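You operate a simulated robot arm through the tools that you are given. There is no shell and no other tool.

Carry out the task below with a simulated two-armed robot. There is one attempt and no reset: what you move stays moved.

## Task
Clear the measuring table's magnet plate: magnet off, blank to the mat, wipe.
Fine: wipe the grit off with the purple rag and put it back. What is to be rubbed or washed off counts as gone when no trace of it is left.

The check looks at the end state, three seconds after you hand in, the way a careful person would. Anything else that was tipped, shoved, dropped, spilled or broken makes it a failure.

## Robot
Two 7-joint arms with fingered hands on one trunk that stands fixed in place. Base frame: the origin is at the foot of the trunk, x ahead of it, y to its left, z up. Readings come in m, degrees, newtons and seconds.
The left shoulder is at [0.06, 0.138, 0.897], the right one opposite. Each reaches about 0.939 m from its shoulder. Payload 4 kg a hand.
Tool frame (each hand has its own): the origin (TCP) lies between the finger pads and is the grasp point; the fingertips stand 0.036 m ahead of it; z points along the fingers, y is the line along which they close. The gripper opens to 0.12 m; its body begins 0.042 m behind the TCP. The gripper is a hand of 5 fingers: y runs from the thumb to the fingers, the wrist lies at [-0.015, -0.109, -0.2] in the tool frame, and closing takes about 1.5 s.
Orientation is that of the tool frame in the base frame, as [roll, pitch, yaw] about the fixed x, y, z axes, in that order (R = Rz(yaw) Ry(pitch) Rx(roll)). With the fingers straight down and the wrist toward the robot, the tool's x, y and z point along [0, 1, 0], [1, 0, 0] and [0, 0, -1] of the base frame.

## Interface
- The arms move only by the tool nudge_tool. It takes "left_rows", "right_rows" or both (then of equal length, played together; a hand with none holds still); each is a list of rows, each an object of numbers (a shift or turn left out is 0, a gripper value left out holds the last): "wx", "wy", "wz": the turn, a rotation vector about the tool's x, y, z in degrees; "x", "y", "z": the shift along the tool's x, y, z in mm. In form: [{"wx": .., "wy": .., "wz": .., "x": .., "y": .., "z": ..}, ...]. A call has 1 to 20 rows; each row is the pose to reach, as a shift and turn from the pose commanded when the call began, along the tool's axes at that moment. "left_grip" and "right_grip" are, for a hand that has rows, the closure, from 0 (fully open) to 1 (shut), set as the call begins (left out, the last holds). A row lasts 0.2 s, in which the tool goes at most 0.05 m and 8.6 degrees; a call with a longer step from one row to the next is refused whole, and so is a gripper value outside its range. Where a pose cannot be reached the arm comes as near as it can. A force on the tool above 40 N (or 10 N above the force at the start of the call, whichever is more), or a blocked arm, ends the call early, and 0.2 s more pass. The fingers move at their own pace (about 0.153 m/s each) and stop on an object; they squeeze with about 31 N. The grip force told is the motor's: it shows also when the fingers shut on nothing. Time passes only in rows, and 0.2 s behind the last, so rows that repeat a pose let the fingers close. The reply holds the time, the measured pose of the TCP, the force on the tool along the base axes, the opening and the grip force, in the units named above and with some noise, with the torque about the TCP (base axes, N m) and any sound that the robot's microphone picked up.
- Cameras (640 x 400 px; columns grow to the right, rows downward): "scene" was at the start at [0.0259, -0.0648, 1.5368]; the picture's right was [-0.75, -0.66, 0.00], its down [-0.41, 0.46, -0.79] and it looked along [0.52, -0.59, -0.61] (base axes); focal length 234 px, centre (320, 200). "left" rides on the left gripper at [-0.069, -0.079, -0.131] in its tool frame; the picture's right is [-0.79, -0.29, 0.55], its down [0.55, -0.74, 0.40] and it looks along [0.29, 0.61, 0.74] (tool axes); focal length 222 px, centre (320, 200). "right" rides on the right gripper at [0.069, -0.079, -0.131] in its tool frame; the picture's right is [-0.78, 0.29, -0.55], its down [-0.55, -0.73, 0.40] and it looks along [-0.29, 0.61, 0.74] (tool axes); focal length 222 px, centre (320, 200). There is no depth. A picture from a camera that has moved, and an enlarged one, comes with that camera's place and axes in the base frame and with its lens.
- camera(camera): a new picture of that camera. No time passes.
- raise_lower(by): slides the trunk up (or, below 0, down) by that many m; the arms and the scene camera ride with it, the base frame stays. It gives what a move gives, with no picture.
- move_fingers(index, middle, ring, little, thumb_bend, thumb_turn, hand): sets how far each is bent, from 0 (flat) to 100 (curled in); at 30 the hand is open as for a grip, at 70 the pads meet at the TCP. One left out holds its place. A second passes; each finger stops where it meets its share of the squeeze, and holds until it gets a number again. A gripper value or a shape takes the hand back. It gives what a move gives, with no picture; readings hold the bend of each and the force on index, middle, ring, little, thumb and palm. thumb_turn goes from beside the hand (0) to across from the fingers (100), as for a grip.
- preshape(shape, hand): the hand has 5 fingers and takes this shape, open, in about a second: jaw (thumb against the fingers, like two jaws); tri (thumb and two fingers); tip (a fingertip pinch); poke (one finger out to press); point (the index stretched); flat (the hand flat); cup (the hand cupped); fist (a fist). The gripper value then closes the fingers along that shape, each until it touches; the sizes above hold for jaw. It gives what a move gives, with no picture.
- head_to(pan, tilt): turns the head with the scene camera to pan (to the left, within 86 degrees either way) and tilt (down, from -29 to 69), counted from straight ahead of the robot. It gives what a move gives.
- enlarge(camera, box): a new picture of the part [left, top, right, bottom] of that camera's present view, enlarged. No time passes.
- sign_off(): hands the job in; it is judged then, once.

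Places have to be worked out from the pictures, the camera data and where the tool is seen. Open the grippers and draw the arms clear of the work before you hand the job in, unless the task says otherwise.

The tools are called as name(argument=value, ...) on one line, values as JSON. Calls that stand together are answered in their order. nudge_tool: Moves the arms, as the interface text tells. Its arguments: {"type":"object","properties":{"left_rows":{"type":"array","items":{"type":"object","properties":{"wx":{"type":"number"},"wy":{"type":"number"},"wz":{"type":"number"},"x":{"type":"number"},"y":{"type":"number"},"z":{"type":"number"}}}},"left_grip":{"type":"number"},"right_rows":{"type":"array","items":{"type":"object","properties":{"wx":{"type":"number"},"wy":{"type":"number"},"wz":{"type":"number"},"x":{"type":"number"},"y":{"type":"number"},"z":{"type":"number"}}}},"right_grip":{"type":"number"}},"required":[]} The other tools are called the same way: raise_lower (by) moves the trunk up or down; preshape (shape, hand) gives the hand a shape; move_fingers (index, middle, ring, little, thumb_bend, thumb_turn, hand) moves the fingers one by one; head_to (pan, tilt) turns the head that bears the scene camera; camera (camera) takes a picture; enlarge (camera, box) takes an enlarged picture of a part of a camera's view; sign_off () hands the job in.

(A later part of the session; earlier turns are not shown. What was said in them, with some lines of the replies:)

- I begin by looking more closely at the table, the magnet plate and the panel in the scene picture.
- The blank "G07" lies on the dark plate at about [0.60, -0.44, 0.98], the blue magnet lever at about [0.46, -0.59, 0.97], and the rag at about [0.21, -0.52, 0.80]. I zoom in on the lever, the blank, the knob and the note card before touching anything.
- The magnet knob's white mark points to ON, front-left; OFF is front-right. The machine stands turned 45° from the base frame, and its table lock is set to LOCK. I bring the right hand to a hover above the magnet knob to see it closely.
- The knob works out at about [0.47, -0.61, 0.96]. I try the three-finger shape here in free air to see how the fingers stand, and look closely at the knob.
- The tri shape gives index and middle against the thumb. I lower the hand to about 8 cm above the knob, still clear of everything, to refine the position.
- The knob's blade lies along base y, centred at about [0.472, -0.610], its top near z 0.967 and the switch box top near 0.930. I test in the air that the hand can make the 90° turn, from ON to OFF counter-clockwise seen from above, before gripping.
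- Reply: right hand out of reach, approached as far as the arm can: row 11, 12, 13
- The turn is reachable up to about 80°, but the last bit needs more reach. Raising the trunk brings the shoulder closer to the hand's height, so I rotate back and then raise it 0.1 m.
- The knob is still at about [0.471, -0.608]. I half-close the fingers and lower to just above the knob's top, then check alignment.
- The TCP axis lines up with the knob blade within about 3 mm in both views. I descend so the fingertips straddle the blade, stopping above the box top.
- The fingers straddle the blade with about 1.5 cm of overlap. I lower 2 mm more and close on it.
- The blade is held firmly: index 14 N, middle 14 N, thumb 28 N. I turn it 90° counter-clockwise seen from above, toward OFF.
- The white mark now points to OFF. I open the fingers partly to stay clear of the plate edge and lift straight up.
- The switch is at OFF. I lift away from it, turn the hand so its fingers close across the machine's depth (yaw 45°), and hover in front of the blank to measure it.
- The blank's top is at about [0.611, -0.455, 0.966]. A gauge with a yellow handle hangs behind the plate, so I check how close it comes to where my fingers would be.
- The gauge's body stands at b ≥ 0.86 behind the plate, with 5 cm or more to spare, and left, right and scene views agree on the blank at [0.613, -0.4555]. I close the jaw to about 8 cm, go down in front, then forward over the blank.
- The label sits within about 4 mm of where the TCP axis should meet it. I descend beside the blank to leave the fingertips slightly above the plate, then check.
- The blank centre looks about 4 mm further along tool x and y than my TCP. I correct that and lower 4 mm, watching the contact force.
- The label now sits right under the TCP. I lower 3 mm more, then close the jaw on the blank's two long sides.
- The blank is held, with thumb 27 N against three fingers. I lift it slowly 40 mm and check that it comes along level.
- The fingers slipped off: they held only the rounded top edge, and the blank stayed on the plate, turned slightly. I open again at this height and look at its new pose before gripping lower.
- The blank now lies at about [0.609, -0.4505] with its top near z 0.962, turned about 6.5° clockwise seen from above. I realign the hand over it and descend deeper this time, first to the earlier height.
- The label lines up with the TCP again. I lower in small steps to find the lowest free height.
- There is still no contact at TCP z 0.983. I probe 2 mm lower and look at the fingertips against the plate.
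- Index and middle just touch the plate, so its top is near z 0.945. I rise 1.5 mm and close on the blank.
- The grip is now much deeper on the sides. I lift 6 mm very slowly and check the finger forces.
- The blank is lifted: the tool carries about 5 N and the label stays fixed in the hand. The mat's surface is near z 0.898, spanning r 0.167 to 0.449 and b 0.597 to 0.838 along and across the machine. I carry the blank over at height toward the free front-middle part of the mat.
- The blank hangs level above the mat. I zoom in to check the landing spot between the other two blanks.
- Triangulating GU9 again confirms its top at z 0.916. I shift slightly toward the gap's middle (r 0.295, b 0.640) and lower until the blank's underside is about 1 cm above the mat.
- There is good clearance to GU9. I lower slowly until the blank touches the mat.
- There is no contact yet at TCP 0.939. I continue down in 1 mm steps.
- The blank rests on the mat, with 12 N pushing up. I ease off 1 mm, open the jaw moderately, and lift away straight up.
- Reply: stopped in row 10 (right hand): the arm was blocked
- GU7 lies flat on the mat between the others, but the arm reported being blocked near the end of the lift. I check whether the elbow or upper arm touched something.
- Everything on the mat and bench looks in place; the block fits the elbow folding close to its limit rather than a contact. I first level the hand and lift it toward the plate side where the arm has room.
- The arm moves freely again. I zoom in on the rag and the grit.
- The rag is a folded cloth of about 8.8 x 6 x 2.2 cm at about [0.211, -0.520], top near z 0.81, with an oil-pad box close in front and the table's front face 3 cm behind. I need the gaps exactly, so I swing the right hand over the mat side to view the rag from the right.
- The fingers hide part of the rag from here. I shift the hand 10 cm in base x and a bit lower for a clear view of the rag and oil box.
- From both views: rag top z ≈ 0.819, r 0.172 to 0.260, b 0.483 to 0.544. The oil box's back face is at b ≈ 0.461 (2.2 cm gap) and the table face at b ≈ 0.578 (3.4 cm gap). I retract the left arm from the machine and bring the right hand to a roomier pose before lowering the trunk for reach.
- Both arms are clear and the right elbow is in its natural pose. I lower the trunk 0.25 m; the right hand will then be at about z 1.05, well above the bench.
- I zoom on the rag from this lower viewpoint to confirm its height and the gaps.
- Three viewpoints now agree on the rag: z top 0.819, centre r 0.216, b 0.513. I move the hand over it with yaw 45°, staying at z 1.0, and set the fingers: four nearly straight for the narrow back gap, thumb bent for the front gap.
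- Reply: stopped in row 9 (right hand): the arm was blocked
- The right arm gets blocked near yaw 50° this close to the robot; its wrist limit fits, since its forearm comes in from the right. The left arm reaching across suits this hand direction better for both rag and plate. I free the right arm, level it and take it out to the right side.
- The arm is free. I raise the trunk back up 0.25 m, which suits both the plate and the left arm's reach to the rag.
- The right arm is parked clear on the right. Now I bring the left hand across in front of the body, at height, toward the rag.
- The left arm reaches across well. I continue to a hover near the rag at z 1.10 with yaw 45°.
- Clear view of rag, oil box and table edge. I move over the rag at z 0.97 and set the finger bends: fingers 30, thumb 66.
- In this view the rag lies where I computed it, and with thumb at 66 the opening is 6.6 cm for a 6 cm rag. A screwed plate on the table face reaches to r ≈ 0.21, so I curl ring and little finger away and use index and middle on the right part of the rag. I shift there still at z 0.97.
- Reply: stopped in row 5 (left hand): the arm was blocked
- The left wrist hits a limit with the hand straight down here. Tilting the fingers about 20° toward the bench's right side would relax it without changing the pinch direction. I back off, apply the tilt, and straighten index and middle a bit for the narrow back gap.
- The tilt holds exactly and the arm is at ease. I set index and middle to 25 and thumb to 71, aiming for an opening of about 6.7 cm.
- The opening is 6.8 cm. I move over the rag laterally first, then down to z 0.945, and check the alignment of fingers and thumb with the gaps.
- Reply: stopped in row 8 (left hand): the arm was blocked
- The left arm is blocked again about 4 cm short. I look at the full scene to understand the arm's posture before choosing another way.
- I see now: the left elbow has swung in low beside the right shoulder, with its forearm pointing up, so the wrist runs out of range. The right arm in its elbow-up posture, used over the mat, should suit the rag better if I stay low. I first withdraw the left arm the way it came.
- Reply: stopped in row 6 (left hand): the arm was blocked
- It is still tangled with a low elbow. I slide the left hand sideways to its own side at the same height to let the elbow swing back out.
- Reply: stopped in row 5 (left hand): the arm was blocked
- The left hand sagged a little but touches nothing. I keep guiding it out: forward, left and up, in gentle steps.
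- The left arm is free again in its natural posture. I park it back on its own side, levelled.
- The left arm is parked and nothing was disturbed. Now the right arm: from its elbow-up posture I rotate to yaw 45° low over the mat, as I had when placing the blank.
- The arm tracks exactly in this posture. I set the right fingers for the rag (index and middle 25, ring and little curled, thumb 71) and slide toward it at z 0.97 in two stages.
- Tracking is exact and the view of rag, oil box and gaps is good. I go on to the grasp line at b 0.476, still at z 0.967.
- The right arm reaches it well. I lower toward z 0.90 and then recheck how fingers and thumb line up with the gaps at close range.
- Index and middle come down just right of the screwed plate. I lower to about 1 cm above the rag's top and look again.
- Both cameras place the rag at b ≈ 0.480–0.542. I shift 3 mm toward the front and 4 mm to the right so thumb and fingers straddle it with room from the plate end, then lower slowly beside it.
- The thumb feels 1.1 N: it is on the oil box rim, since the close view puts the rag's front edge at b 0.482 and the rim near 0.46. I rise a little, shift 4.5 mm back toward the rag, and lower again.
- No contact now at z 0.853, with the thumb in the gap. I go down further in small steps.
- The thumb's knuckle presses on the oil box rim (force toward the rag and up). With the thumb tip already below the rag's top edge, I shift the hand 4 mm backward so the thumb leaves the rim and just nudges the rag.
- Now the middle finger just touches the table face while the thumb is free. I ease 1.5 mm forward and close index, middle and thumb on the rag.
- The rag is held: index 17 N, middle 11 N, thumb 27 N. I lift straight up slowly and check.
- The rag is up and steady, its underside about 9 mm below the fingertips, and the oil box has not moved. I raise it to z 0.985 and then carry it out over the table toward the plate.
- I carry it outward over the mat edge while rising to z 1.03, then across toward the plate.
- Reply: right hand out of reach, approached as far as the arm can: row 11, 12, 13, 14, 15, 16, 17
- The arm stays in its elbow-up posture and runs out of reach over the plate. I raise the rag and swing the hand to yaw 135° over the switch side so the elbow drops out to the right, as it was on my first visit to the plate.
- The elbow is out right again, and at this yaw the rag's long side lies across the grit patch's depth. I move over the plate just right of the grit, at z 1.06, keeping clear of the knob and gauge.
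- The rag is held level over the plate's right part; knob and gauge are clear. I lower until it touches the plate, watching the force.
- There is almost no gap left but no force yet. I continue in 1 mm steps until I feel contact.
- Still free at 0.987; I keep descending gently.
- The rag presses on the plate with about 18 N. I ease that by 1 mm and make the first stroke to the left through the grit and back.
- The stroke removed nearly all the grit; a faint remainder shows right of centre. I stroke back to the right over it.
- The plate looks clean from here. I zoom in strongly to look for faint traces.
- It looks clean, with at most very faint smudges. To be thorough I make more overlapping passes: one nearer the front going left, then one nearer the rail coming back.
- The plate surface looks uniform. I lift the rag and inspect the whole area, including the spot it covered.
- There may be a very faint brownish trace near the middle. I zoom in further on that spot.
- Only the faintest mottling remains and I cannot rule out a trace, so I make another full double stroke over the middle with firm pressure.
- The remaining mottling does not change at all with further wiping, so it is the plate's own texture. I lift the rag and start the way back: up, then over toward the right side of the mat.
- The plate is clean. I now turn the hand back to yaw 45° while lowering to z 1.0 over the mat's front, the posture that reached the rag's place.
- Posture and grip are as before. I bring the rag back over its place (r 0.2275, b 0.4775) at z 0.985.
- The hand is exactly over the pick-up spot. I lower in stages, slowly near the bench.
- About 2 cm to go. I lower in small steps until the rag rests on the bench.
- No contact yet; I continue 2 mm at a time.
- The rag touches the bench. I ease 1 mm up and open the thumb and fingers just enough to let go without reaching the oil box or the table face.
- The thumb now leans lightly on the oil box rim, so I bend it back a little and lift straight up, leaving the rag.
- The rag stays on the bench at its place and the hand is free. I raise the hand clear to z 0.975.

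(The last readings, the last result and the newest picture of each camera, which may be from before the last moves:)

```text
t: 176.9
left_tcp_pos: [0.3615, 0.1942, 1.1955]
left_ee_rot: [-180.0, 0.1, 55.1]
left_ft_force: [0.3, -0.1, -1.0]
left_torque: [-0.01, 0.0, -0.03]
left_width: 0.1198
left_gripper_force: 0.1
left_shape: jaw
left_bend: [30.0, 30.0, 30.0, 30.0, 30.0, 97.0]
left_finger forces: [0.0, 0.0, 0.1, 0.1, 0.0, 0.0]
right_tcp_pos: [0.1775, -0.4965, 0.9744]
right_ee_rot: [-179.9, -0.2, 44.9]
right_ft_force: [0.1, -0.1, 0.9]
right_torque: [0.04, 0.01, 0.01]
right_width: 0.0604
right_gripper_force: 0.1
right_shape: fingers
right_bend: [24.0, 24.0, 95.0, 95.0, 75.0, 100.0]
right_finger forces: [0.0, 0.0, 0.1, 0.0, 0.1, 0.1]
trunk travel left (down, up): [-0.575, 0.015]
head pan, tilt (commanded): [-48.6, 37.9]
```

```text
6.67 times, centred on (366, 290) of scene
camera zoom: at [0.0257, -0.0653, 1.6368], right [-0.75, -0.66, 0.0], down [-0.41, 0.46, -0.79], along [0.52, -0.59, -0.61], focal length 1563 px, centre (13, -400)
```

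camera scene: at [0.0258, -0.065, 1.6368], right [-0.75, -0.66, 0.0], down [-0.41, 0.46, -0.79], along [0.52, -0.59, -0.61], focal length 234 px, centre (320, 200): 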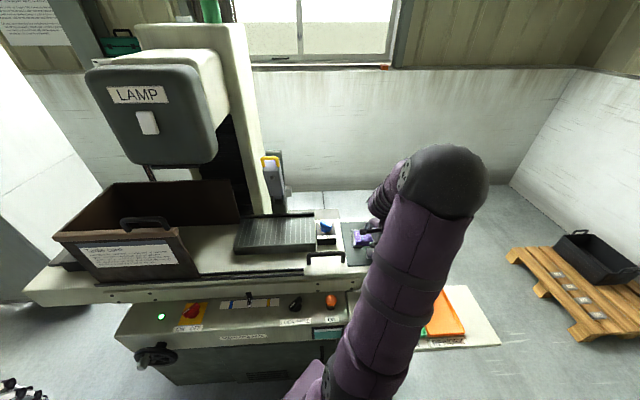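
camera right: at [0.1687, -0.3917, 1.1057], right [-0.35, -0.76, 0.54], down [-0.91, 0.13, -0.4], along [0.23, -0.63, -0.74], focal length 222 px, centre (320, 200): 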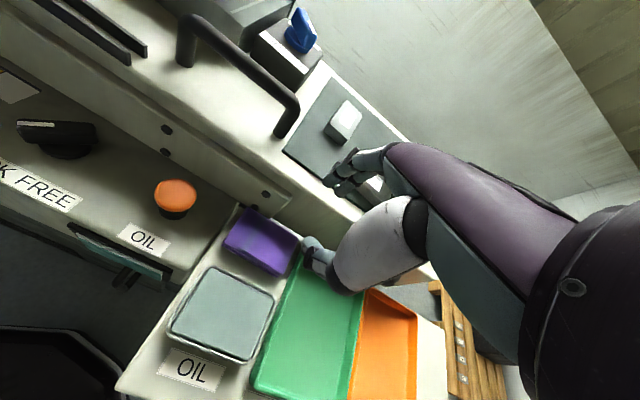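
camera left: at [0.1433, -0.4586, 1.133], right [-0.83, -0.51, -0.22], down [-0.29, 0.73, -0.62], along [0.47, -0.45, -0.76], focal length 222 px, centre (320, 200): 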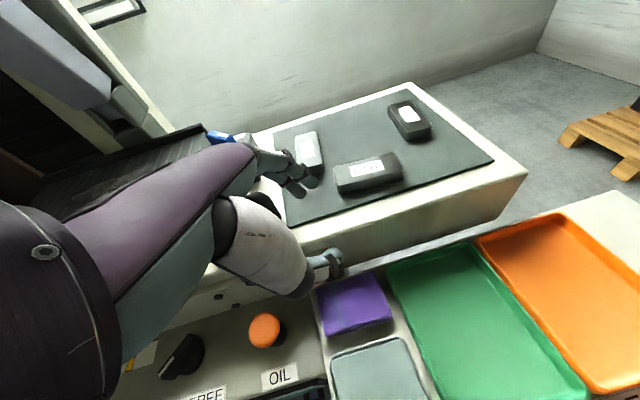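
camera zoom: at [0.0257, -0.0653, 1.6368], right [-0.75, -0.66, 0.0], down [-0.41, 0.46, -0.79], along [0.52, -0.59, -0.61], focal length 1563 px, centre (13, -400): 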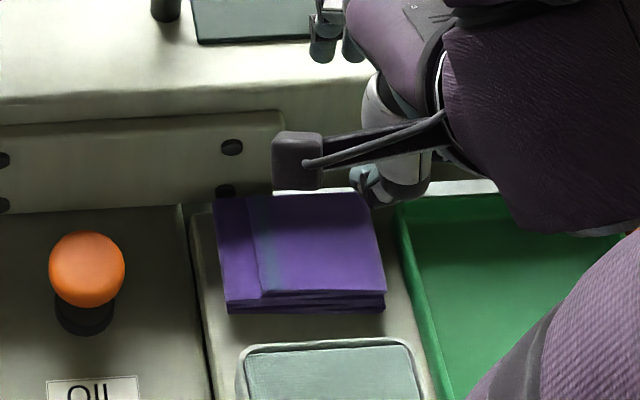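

The rag lies flat at its place, the oil box and trays unmoved. I withdraw the right hand outward over the mat the same way.

nudge_tool(right_rows=[{"x": -2, "y": 18, "z": -5}, {"x": -6, "y": 40, "z": -12}, {"x": -12, "y": 65, "z": -20}, {"x": -18, "y": 92, "z": -26}, {"x": -24, "y": 120, "z": -30}, {"x": -27, "y": 142, "z": -32}, {"x": -27, "y": 148, "z": -32}, {"x": -27, "y": 148, "z": -32}])

nudge_tool(right_rows=[{"wz": -7, "x": -6, "y": 0, "z": -12}, {"wz": -14, "x": -14, "y": 0, "z": -28}, {"wz": -21, "x": -22, "y": -1, "z": -45}, {"wz": -28, "x": -32, "y": -2, "z": -62}, {"wz": -35, "x": -42, "y": -4, "z": -80}, {"wz": -42, "x": -54, "y": -6, "z": -98}, {"wz": -49, "x": -66, "y": -8, "z": -115}, {"wz": -56, "x": -78, "y": -11, "z": -130}, {"wz": -63, "x": -92, "y": -15, "z": -145}, {"wz": -70, "x": -106, "y": -20, "z": -158}, {"wz": -77, "x": -118, "y": -28, "z": -168}, {"wz": -84, "x": -130, "y": -38, "z": -176}, {"wz": -90, "x": -140, "y": -50, "z": -180}, {"wz": -90, "x": -140, "y": -50, "z": -180}])

camera(camera="scene")

camera(camera="right")

```text
t: 178.7
left_tcp_pos: [0.3615, 0.1933, 1.1954]
left_ee_rot: [179.9, 0.0, 55.1]
left_ft_force: [0.6, -0.6, 0.8]
left_torque: [-0.04, 0.02, -0.01]
left_width: 0.1198
left_gripper_force: 0.2
left_shape: jaw
left_bend: [30.0, 30.0, 30.0, 30.0, 30.0, 97.0]
left_finger forces: [0.0, 0.0, 0.0, 0.0, 0.0, 0.0]
right_tcp_pos: [0.261, -0.6192, 1.0071]
right_ee_rot: [-180.0, 0.0, 44.9]
right_ft_force: [0.8, -0.1, 0.3]
right_torque: [0.03, -0.01, -0.01]
right_width: 0.0604
right_gripper_force: 0.1
right_shape: fingers
right_bend: [24.0, 24.0, 95.0, 95.0, 75.0, 100.0]
right_finger forces: [0.0, 0.1, 0.0, 0.0, 0.0, 0.0]
trunk travel left (down, up): [-0.575, 0.015]
head pan, tilt (commanded): [-48.6, 37.9]
```

```text
t: 181.7
left_tcp_pos: [0.3632, 0.1949, 1.195]
left_ee_rot: [-180.0, 0.0, 55.1]
left_ft_force: [-0.3, 0.3, 0.1]
left_torque: [0.01, 0.0, -0.02]
left_width: 0.1198
left_gripper_force: 0.0
left_shape: jaw
left_bend: [30.0, 30.0, 30.0, 30.0, 30.0, 97.0]
left_finger forces: [0.0, 0.0, 0.0, 0.0, 0.0, 0.0]
right_tcp_pos: [0.127, -0.6848, 1.1857]
right_ee_rot: [179.9, 0.0, 135.1]
right_ft_force: [-0.3, -0.1, 0.1]
right_torque: [-0.01, -0.01, 0.02]
right_width: 0.0601
right_gripper_force: 0.0
right_shape: fingers
right_bend: [24.0, 24.0, 95.0, 95.0, 75.0, 100.0]
right_finger forces: [0.0, 0.1, 0.0, 0.0, 0.0, 0.0]
trunk travel left (down, up): [-0.575, 0.015]
head pan, tilt (commanded): [-48.6, 37.9]
```

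```text
taken
camera scene: at [0.026, -0.0649, 1.6368], right [-0.75, -0.66, 0.0], down [-0.41, 0.46, -0.79], along [0.52, -0.59, -0.61], focal length 234 px, centre (320, 200)
```

scene: 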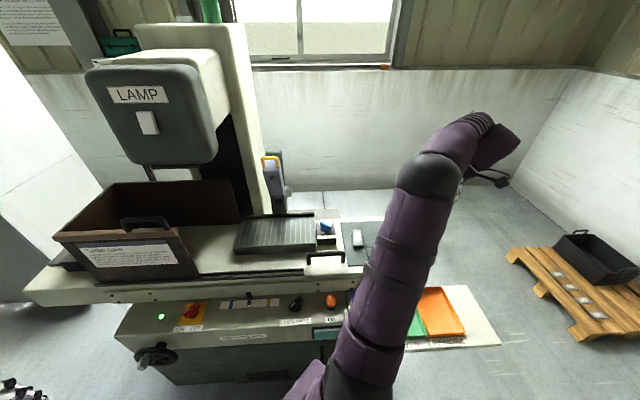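

```text
taken
camera right: at [0.0203, -0.6913, 1.3172], right [0.76, -0.35, 0.55], down [-0.13, -0.91, -0.4], along [0.64, 0.23, -0.74], focal length 222 px, centre (320, 200)
```

right: 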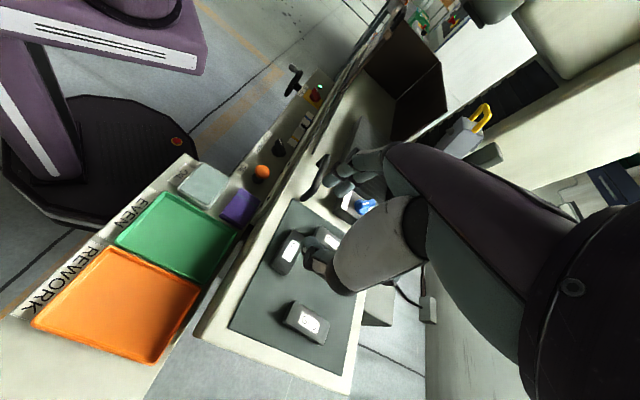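

I open the right hand and move it a bit further to the right so I can inspect everything.

preshape(hand="right", shape="jaw")

nudge_tool(right_rows=[{"x": 0, "y": -15, "z": 5}, {"x": 0, "y": -30, "z": 10}, {"x": 0, "y": -45, "z": 15}, {"x": 0, "y": -55, "z": 20}, {"x": 0, "y": -55, "z": 20}])

camera(camera="scene")

enlarge(camera="right", box=[120, 120, 360, 360])

enlarge(camera="scene", box=[220, 190, 420, 330])

```text
t: 182.6
left_tcp_pos: [0.3613, 0.1949, 1.1955]
left_ee_rot: [179.9, 0.0, 55.0]
left_ft_force: [-0.1, 0.6, -0.3]
left_torque: [0.01, 0.0, -0.03]
left_width: 0.1199
left_gripper_force: 0.1
left_shape: jaw
left_bend: [30.0, 30.0, 30.0, 30.0, 30.0, 97.0]
left_finger forces: [0.0, 0.1, 0.1, 0.0, 0.1, 0.0]
right_tcp_pos: [0.1256, -0.6835, 1.1855]
right_ee_rot: [179.9, 0.1, 134.9]
right_ft_force: [0.1, -0.3, -0.2]
right_torque: [0.04, 0.02, -0.01]
right_width: 0.1197
right_gripper_force: 0.0
right_shape: jaw
right_bend: [30.0, 30.0, 30.0, 30.0, 30.0, 97.0]
right_finger forces: [0.0, 0.1, 0.0, 0.0, 0.0, 0.0]
trunk travel left (down, up): [-0.575, 0.015]
head pan, tilt (commanded): [-48.6, 37.9]
```

```text
t: 183.8
left_tcp_pos: [0.3611, 0.1946, 1.1948]
left_ee_rot: [-180.0, -0.1, 55.1]
left_ft_force: [-0.3, -0.7, -0.8]
left_torque: [-0.01, -0.01, 0.0]
left_width: 0.12
left_gripper_force: 0.1
left_shape: jaw
left_bend: [30.0, 30.0, 30.0, 30.0, 30.0, 97.0]
left_finger forces: [0.0, 0.0, 0.1, 0.1, 0.0, 0.1]
right_tcp_pos: [0.0873, -0.7233, 1.1658]
right_ee_rot: [180.0, 0.1, 134.8]
right_ft_force: [-0.1, -0.2, -0.1]
right_torque: [-0.01, 0.03, 0.03]
right_width: 0.1195
right_gripper_force: 0.0
right_shape: jaw
right_bend: [30.0, 30.0, 30.0, 30.0, 30.0, 97.0]
right_finger forces: [0.0, 0.0, 0.0, 0.0, 0.0, 0.0]
trunk travel left (down, up): [-0.575, 0.015]
head pan, tilt (commanded): [-48.6, 37.9]
```

```text
taken
camera scene: at [0.0259, -0.0648, 1.6368], right [-0.75, -0.66, 0.0], down [-0.41, 0.46, -0.79], along [0.52, -0.59, -0.61], focal length 234 px, centre (320, 200)
```

scene: 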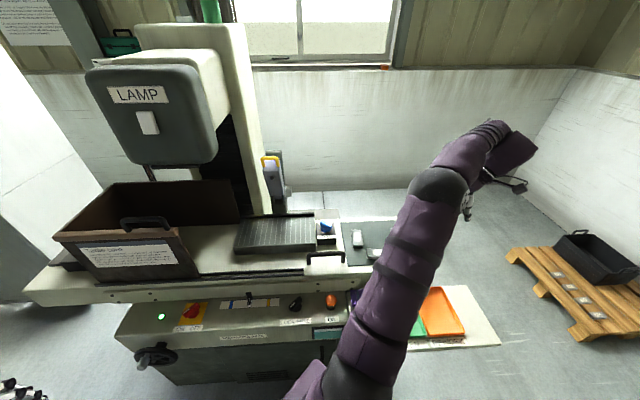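

```text
1.67 times, centred on (240, 240) of right
camera zoom: at [-0.0188, -0.7301, 1.2971], right [0.76, -0.35, 0.55], down [-0.13, -0.91, -0.4], along [0.64, 0.23, -0.74], focal length 370 px, centre (453, 133)
```

zoom: 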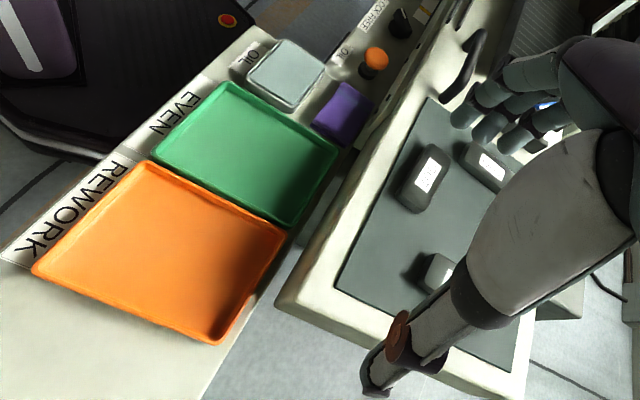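

```text
2.86 times, centred on (320, 260) of scene
camera zoom: at [0.0259, -0.0648, 1.6368], right [-0.75, -0.66, 0.0], down [-0.41, 0.46, -0.79], along [0.52, -0.59, -0.61], focal length 670 px, centre (320, 29)
```

zoom: 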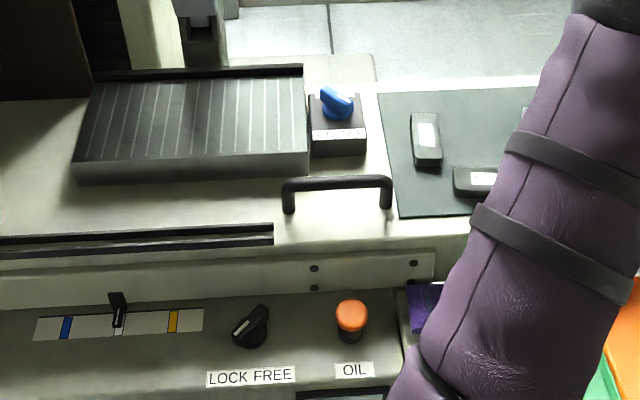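

All three blanks are on the mat, the switch is OFF, the lock knob unchanged. I draw the right arm further back, away from the table, and take a last look.

nudge_tool(right_rows=[{"x": 20, "z": -8}, {"x": 45, "z": -16}, {"x": 70, "z": -25}, {"x": 95, "z": -34}, {"x": 120, "z": -42}, {"x": 130, "z": -45}, {"x": 130, "z": -45}])

camera(camera="scene")

camera(camera="right")

enlarge(camera="scene", box=[320, 200, 440, 330])

```text
t: 185.4
left_tcp_pos: [0.3621, 0.195, 1.1958]
left_ee_rot: [180.0, 0.0, 55.1]
left_ft_force: [0.5, -0.8, 0.4]
left_torque: [0.01, 0.01, -0.03]
left_width: 0.1198
left_gripper_force: 0.0
left_shape: jaw
left_bend: [30.0, 30.0, 30.0, 30.0, 30.0, 97.0]
left_finger forces: [0.0, 0.0, 0.0, 0.0, 0.0, 0.1]
right_tcp_pos: [-0.0058, -0.6312, 1.2105]
right_ee_rot: [179.8, 0.0, 134.9]
right_ft_force: [0.5, 0.1, 0.0]
right_torque: [-0.01, -0.01, 0.01]
right_width: 0.12
right_gripper_force: 0.0
right_shape: jaw
right_bend: [30.0, 30.0, 30.0, 30.0, 30.0, 97.0]
right_finger forces: [0.0, 0.1, 0.0, 0.1, 0.1, 0.1]
trunk travel left (down, up): [-0.575, 0.015]
head pan, tilt (commanded): [-48.6, 37.9]
```

```text
taken
camera scene: at [0.0258, -0.0648, 1.6368], right [-0.75, -0.66, 0.0], down [-0.41, 0.46, -0.79], along [0.52, -0.59, -0.61], focal length 234 px, centre (320, 200)
```

scene: 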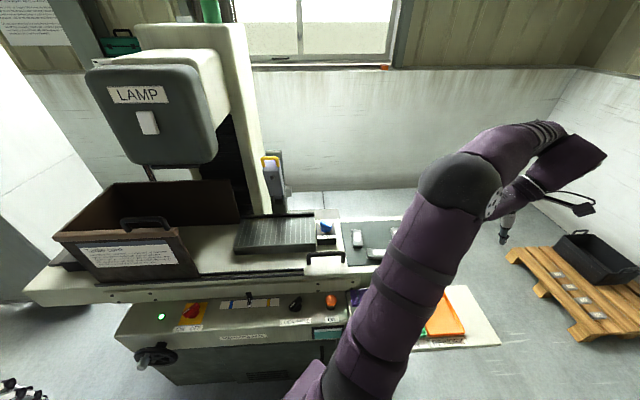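

```text
taken
camera right: at [-0.1114, -0.6381, 1.3421], right [0.76, -0.35, 0.55], down [-0.13, -0.91, -0.4], along [0.64, 0.23, -0.74], focal length 222 px, centre (320, 200)
```

right: 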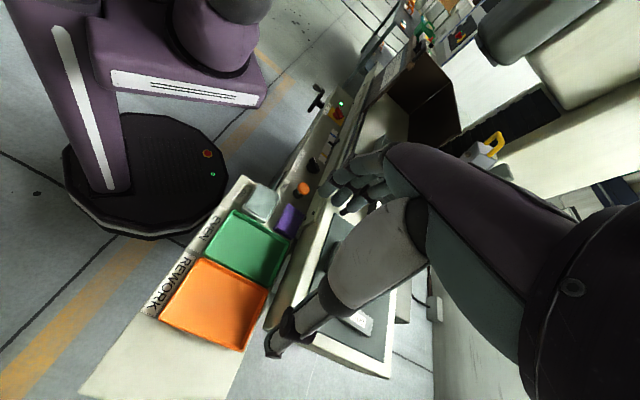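

```text
3.08 times, centred on (380, 265) of scene
camera zoom: at [0.0258, -0.0648, 1.6368], right [-0.75, -0.66, 0.0], down [-0.41, 0.46, -0.79], along [0.52, -0.59, -0.61], focal length 721 px, centre (135, 0)
```

zoom: 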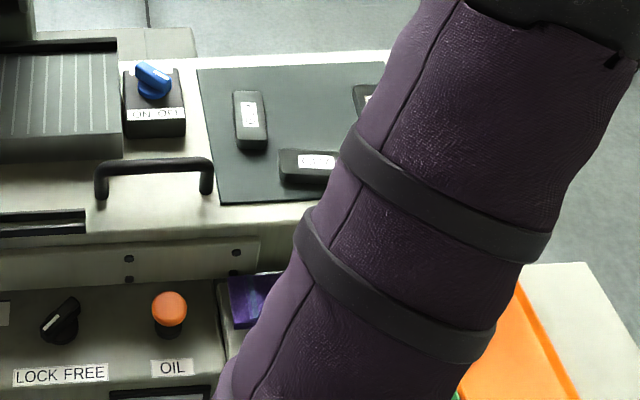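

I use the left camera for a second view of the plate from another angle, as a last check for grit.

camera(camera="left")

enlarge(camera="scene", box=[236, 208, 316, 252])

```text
taken
camera left: at [0.256, 0.1827, 1.3272], right [-0.69, -0.48, -0.55], down [-0.29, 0.87, -0.4], along [0.67, -0.11, -0.74], focal length 222 px, centre (320, 200)
```

left: 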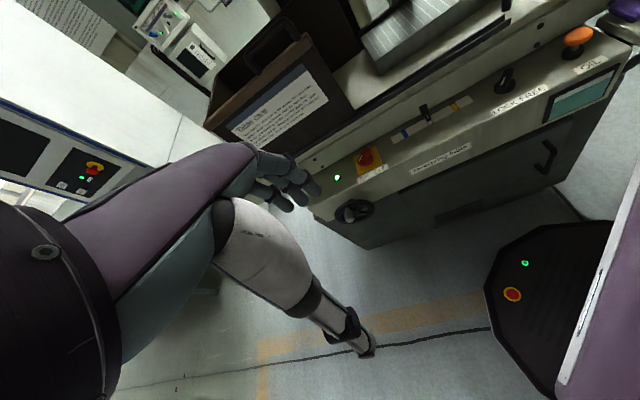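

```text
8.00 times, centred on (276, 230) of scene
camera zoom: at [0.0258, -0.0648, 1.6368], right [-0.75, -0.66, 0.0], down [-0.41, 0.46, -0.79], along [0.52, -0.59, -0.61], focal length 1876 px, centre (672, -40)
```

zoom: 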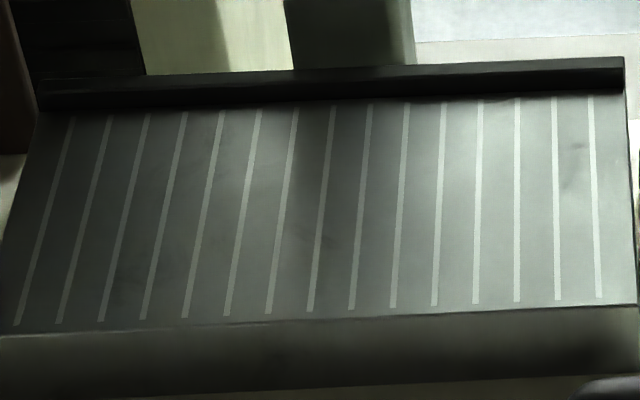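

I check the two faint spots at the highest zoom to tell rendering noise from grit.

enlarge(camera="scene", box=[270, 228, 286, 242])

enlarge(camera="scene", box=[300, 218, 314, 232])

enlarge(camera="scene", box=[252, 216, 300, 246])

```text
16.00 times, centred on (278, 235) of scene
camera zoom: at [0.0258, -0.0648, 1.6368], right [-0.75, -0.66, 0.0], down [-0.41, 0.46, -0.79], along [0.52, -0.59, -0.61], focal length 3752 px, centre (992, -360)
```

zoom: 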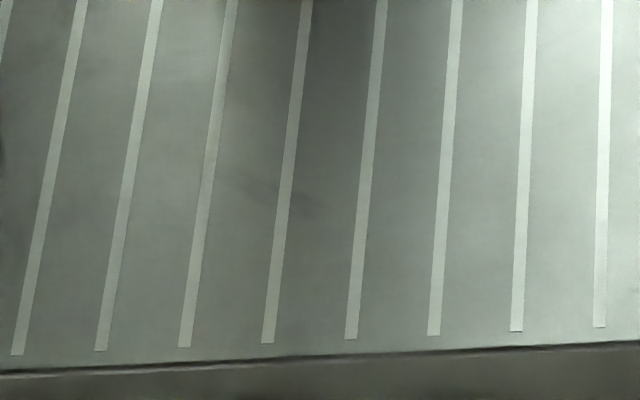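

```text
16.00 times, centred on (307, 225) of scene
camera zoom: at [0.0258, -0.0648, 1.6368], right [-0.75, -0.66, 0.0], down [-0.41, 0.46, -0.79], along [0.52, -0.59, -0.61], focal length 3752 px, centre (528, -200)
```

zoom: 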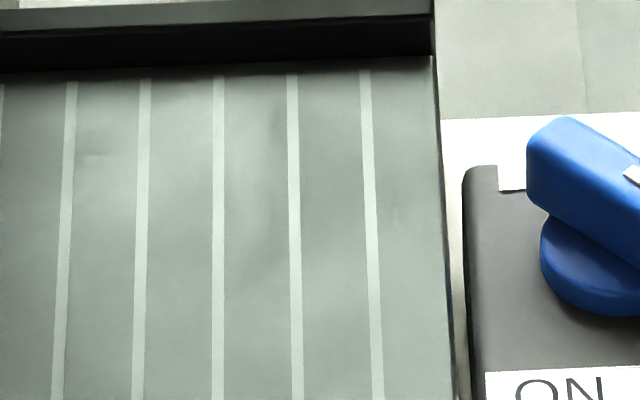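

```text
13.33 times, centred on (276, 231) of scene
camera zoom: at [0.0258, -0.0648, 1.6368], right [-0.75, -0.66, 0.0], down [-0.41, 0.46, -0.79], along [0.52, -0.59, -0.61], focal length 3126 px, centre (907, -213)
```

zoom: 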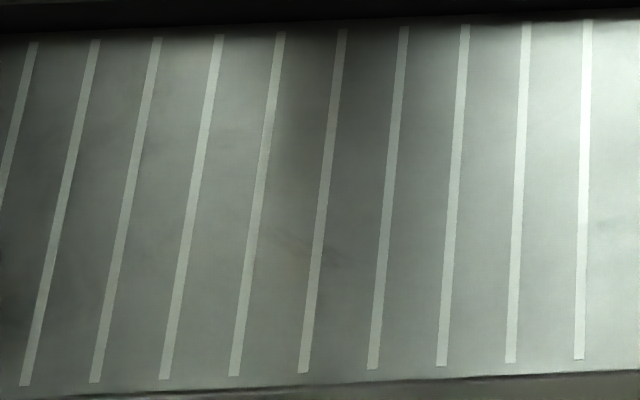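

The faint streak near the middle has not changed with wiping. I compare with parts of the plate that never had grit to judge whether such mottling is normal there.

enlarge(camera="scene", box=[236, 218, 260, 248])

enlarge(camera="scene", box=[288, 220, 312, 248])

enlarge(camera="scene", box=[272, 230, 282, 238])

```text
13.33 times, centred on (248, 233) of scene
camera zoom: at [0.0258, -0.0648, 1.6368], right [-0.75, -0.66, 0.0], down [-0.41, 0.46, -0.79], along [0.52, -0.59, -0.61], focal length 3126 px, centre (1280, -240)
```

zoom: 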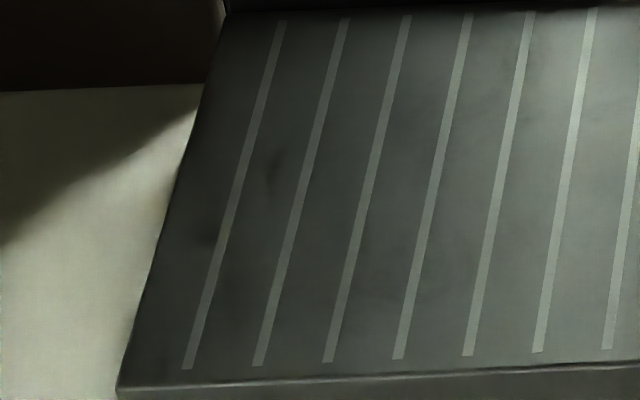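

```text
14.29 times, centred on (300, 234) of scene
camera zoom: at [0.0258, -0.0648, 1.6368], right [-0.75, -0.66, 0.0], down [-0.41, 0.46, -0.79], along [0.52, -0.59, -0.61], focal length 3350 px, centre (606, -286)
```

zoom: 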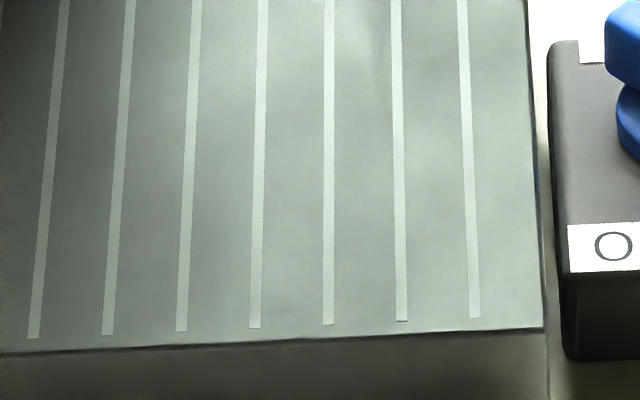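

```text
16.00 times, centred on (277, 234) of scene
camera zoom: at [0.0258, -0.0648, 1.6368], right [-0.75, -0.66, 0.0], down [-0.41, 0.46, -0.79], along [0.52, -0.59, -0.61], focal length 3752 px, centre (1008, -344)
```

zoom: 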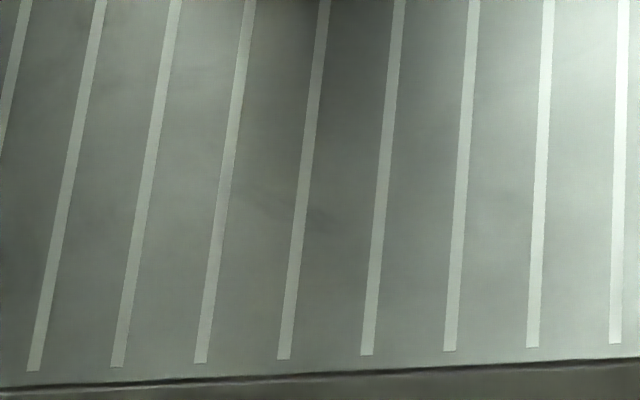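

Streaks of the same kind show at the plate's far left, which never had grit, so they are surface texture. The magnet is OFF, GU7 lies flat on the mat, the grit is gone and the rag is back in its place about 1 cm nearer the table than before. Both hands are open and clear, so I hand in.

sign_off()

```text
The job is handed in.
```

The magnet plate is cleared and the job is handed in.

- **Magnet:** the switch beside the plate is turned from ON to OFF.
- **Blank:** GU7 lies flat on the mat, at the front between GU9 and GU0. My first grip slipped off its top edge and turned it slightly on the plate; the second grip held.
- **Grit:** wiped off with the purple rag in several overlapping passes. Some very faint streaks remain. Further wiping did not change them, and the same kind shows at the plate's far left end, which never had grit, so I took them for surface texture.
- **Rag:** back on the bench in its place, about 1 cm closer to the table than it was.

While I picked up the rag and put it back, the thumb leaned on the oil box rim with up to about 7 N, and a fingertip brushed the table face. In the pictures nothing else was moved or tipped. Both hands are open and drawn clear of the work.
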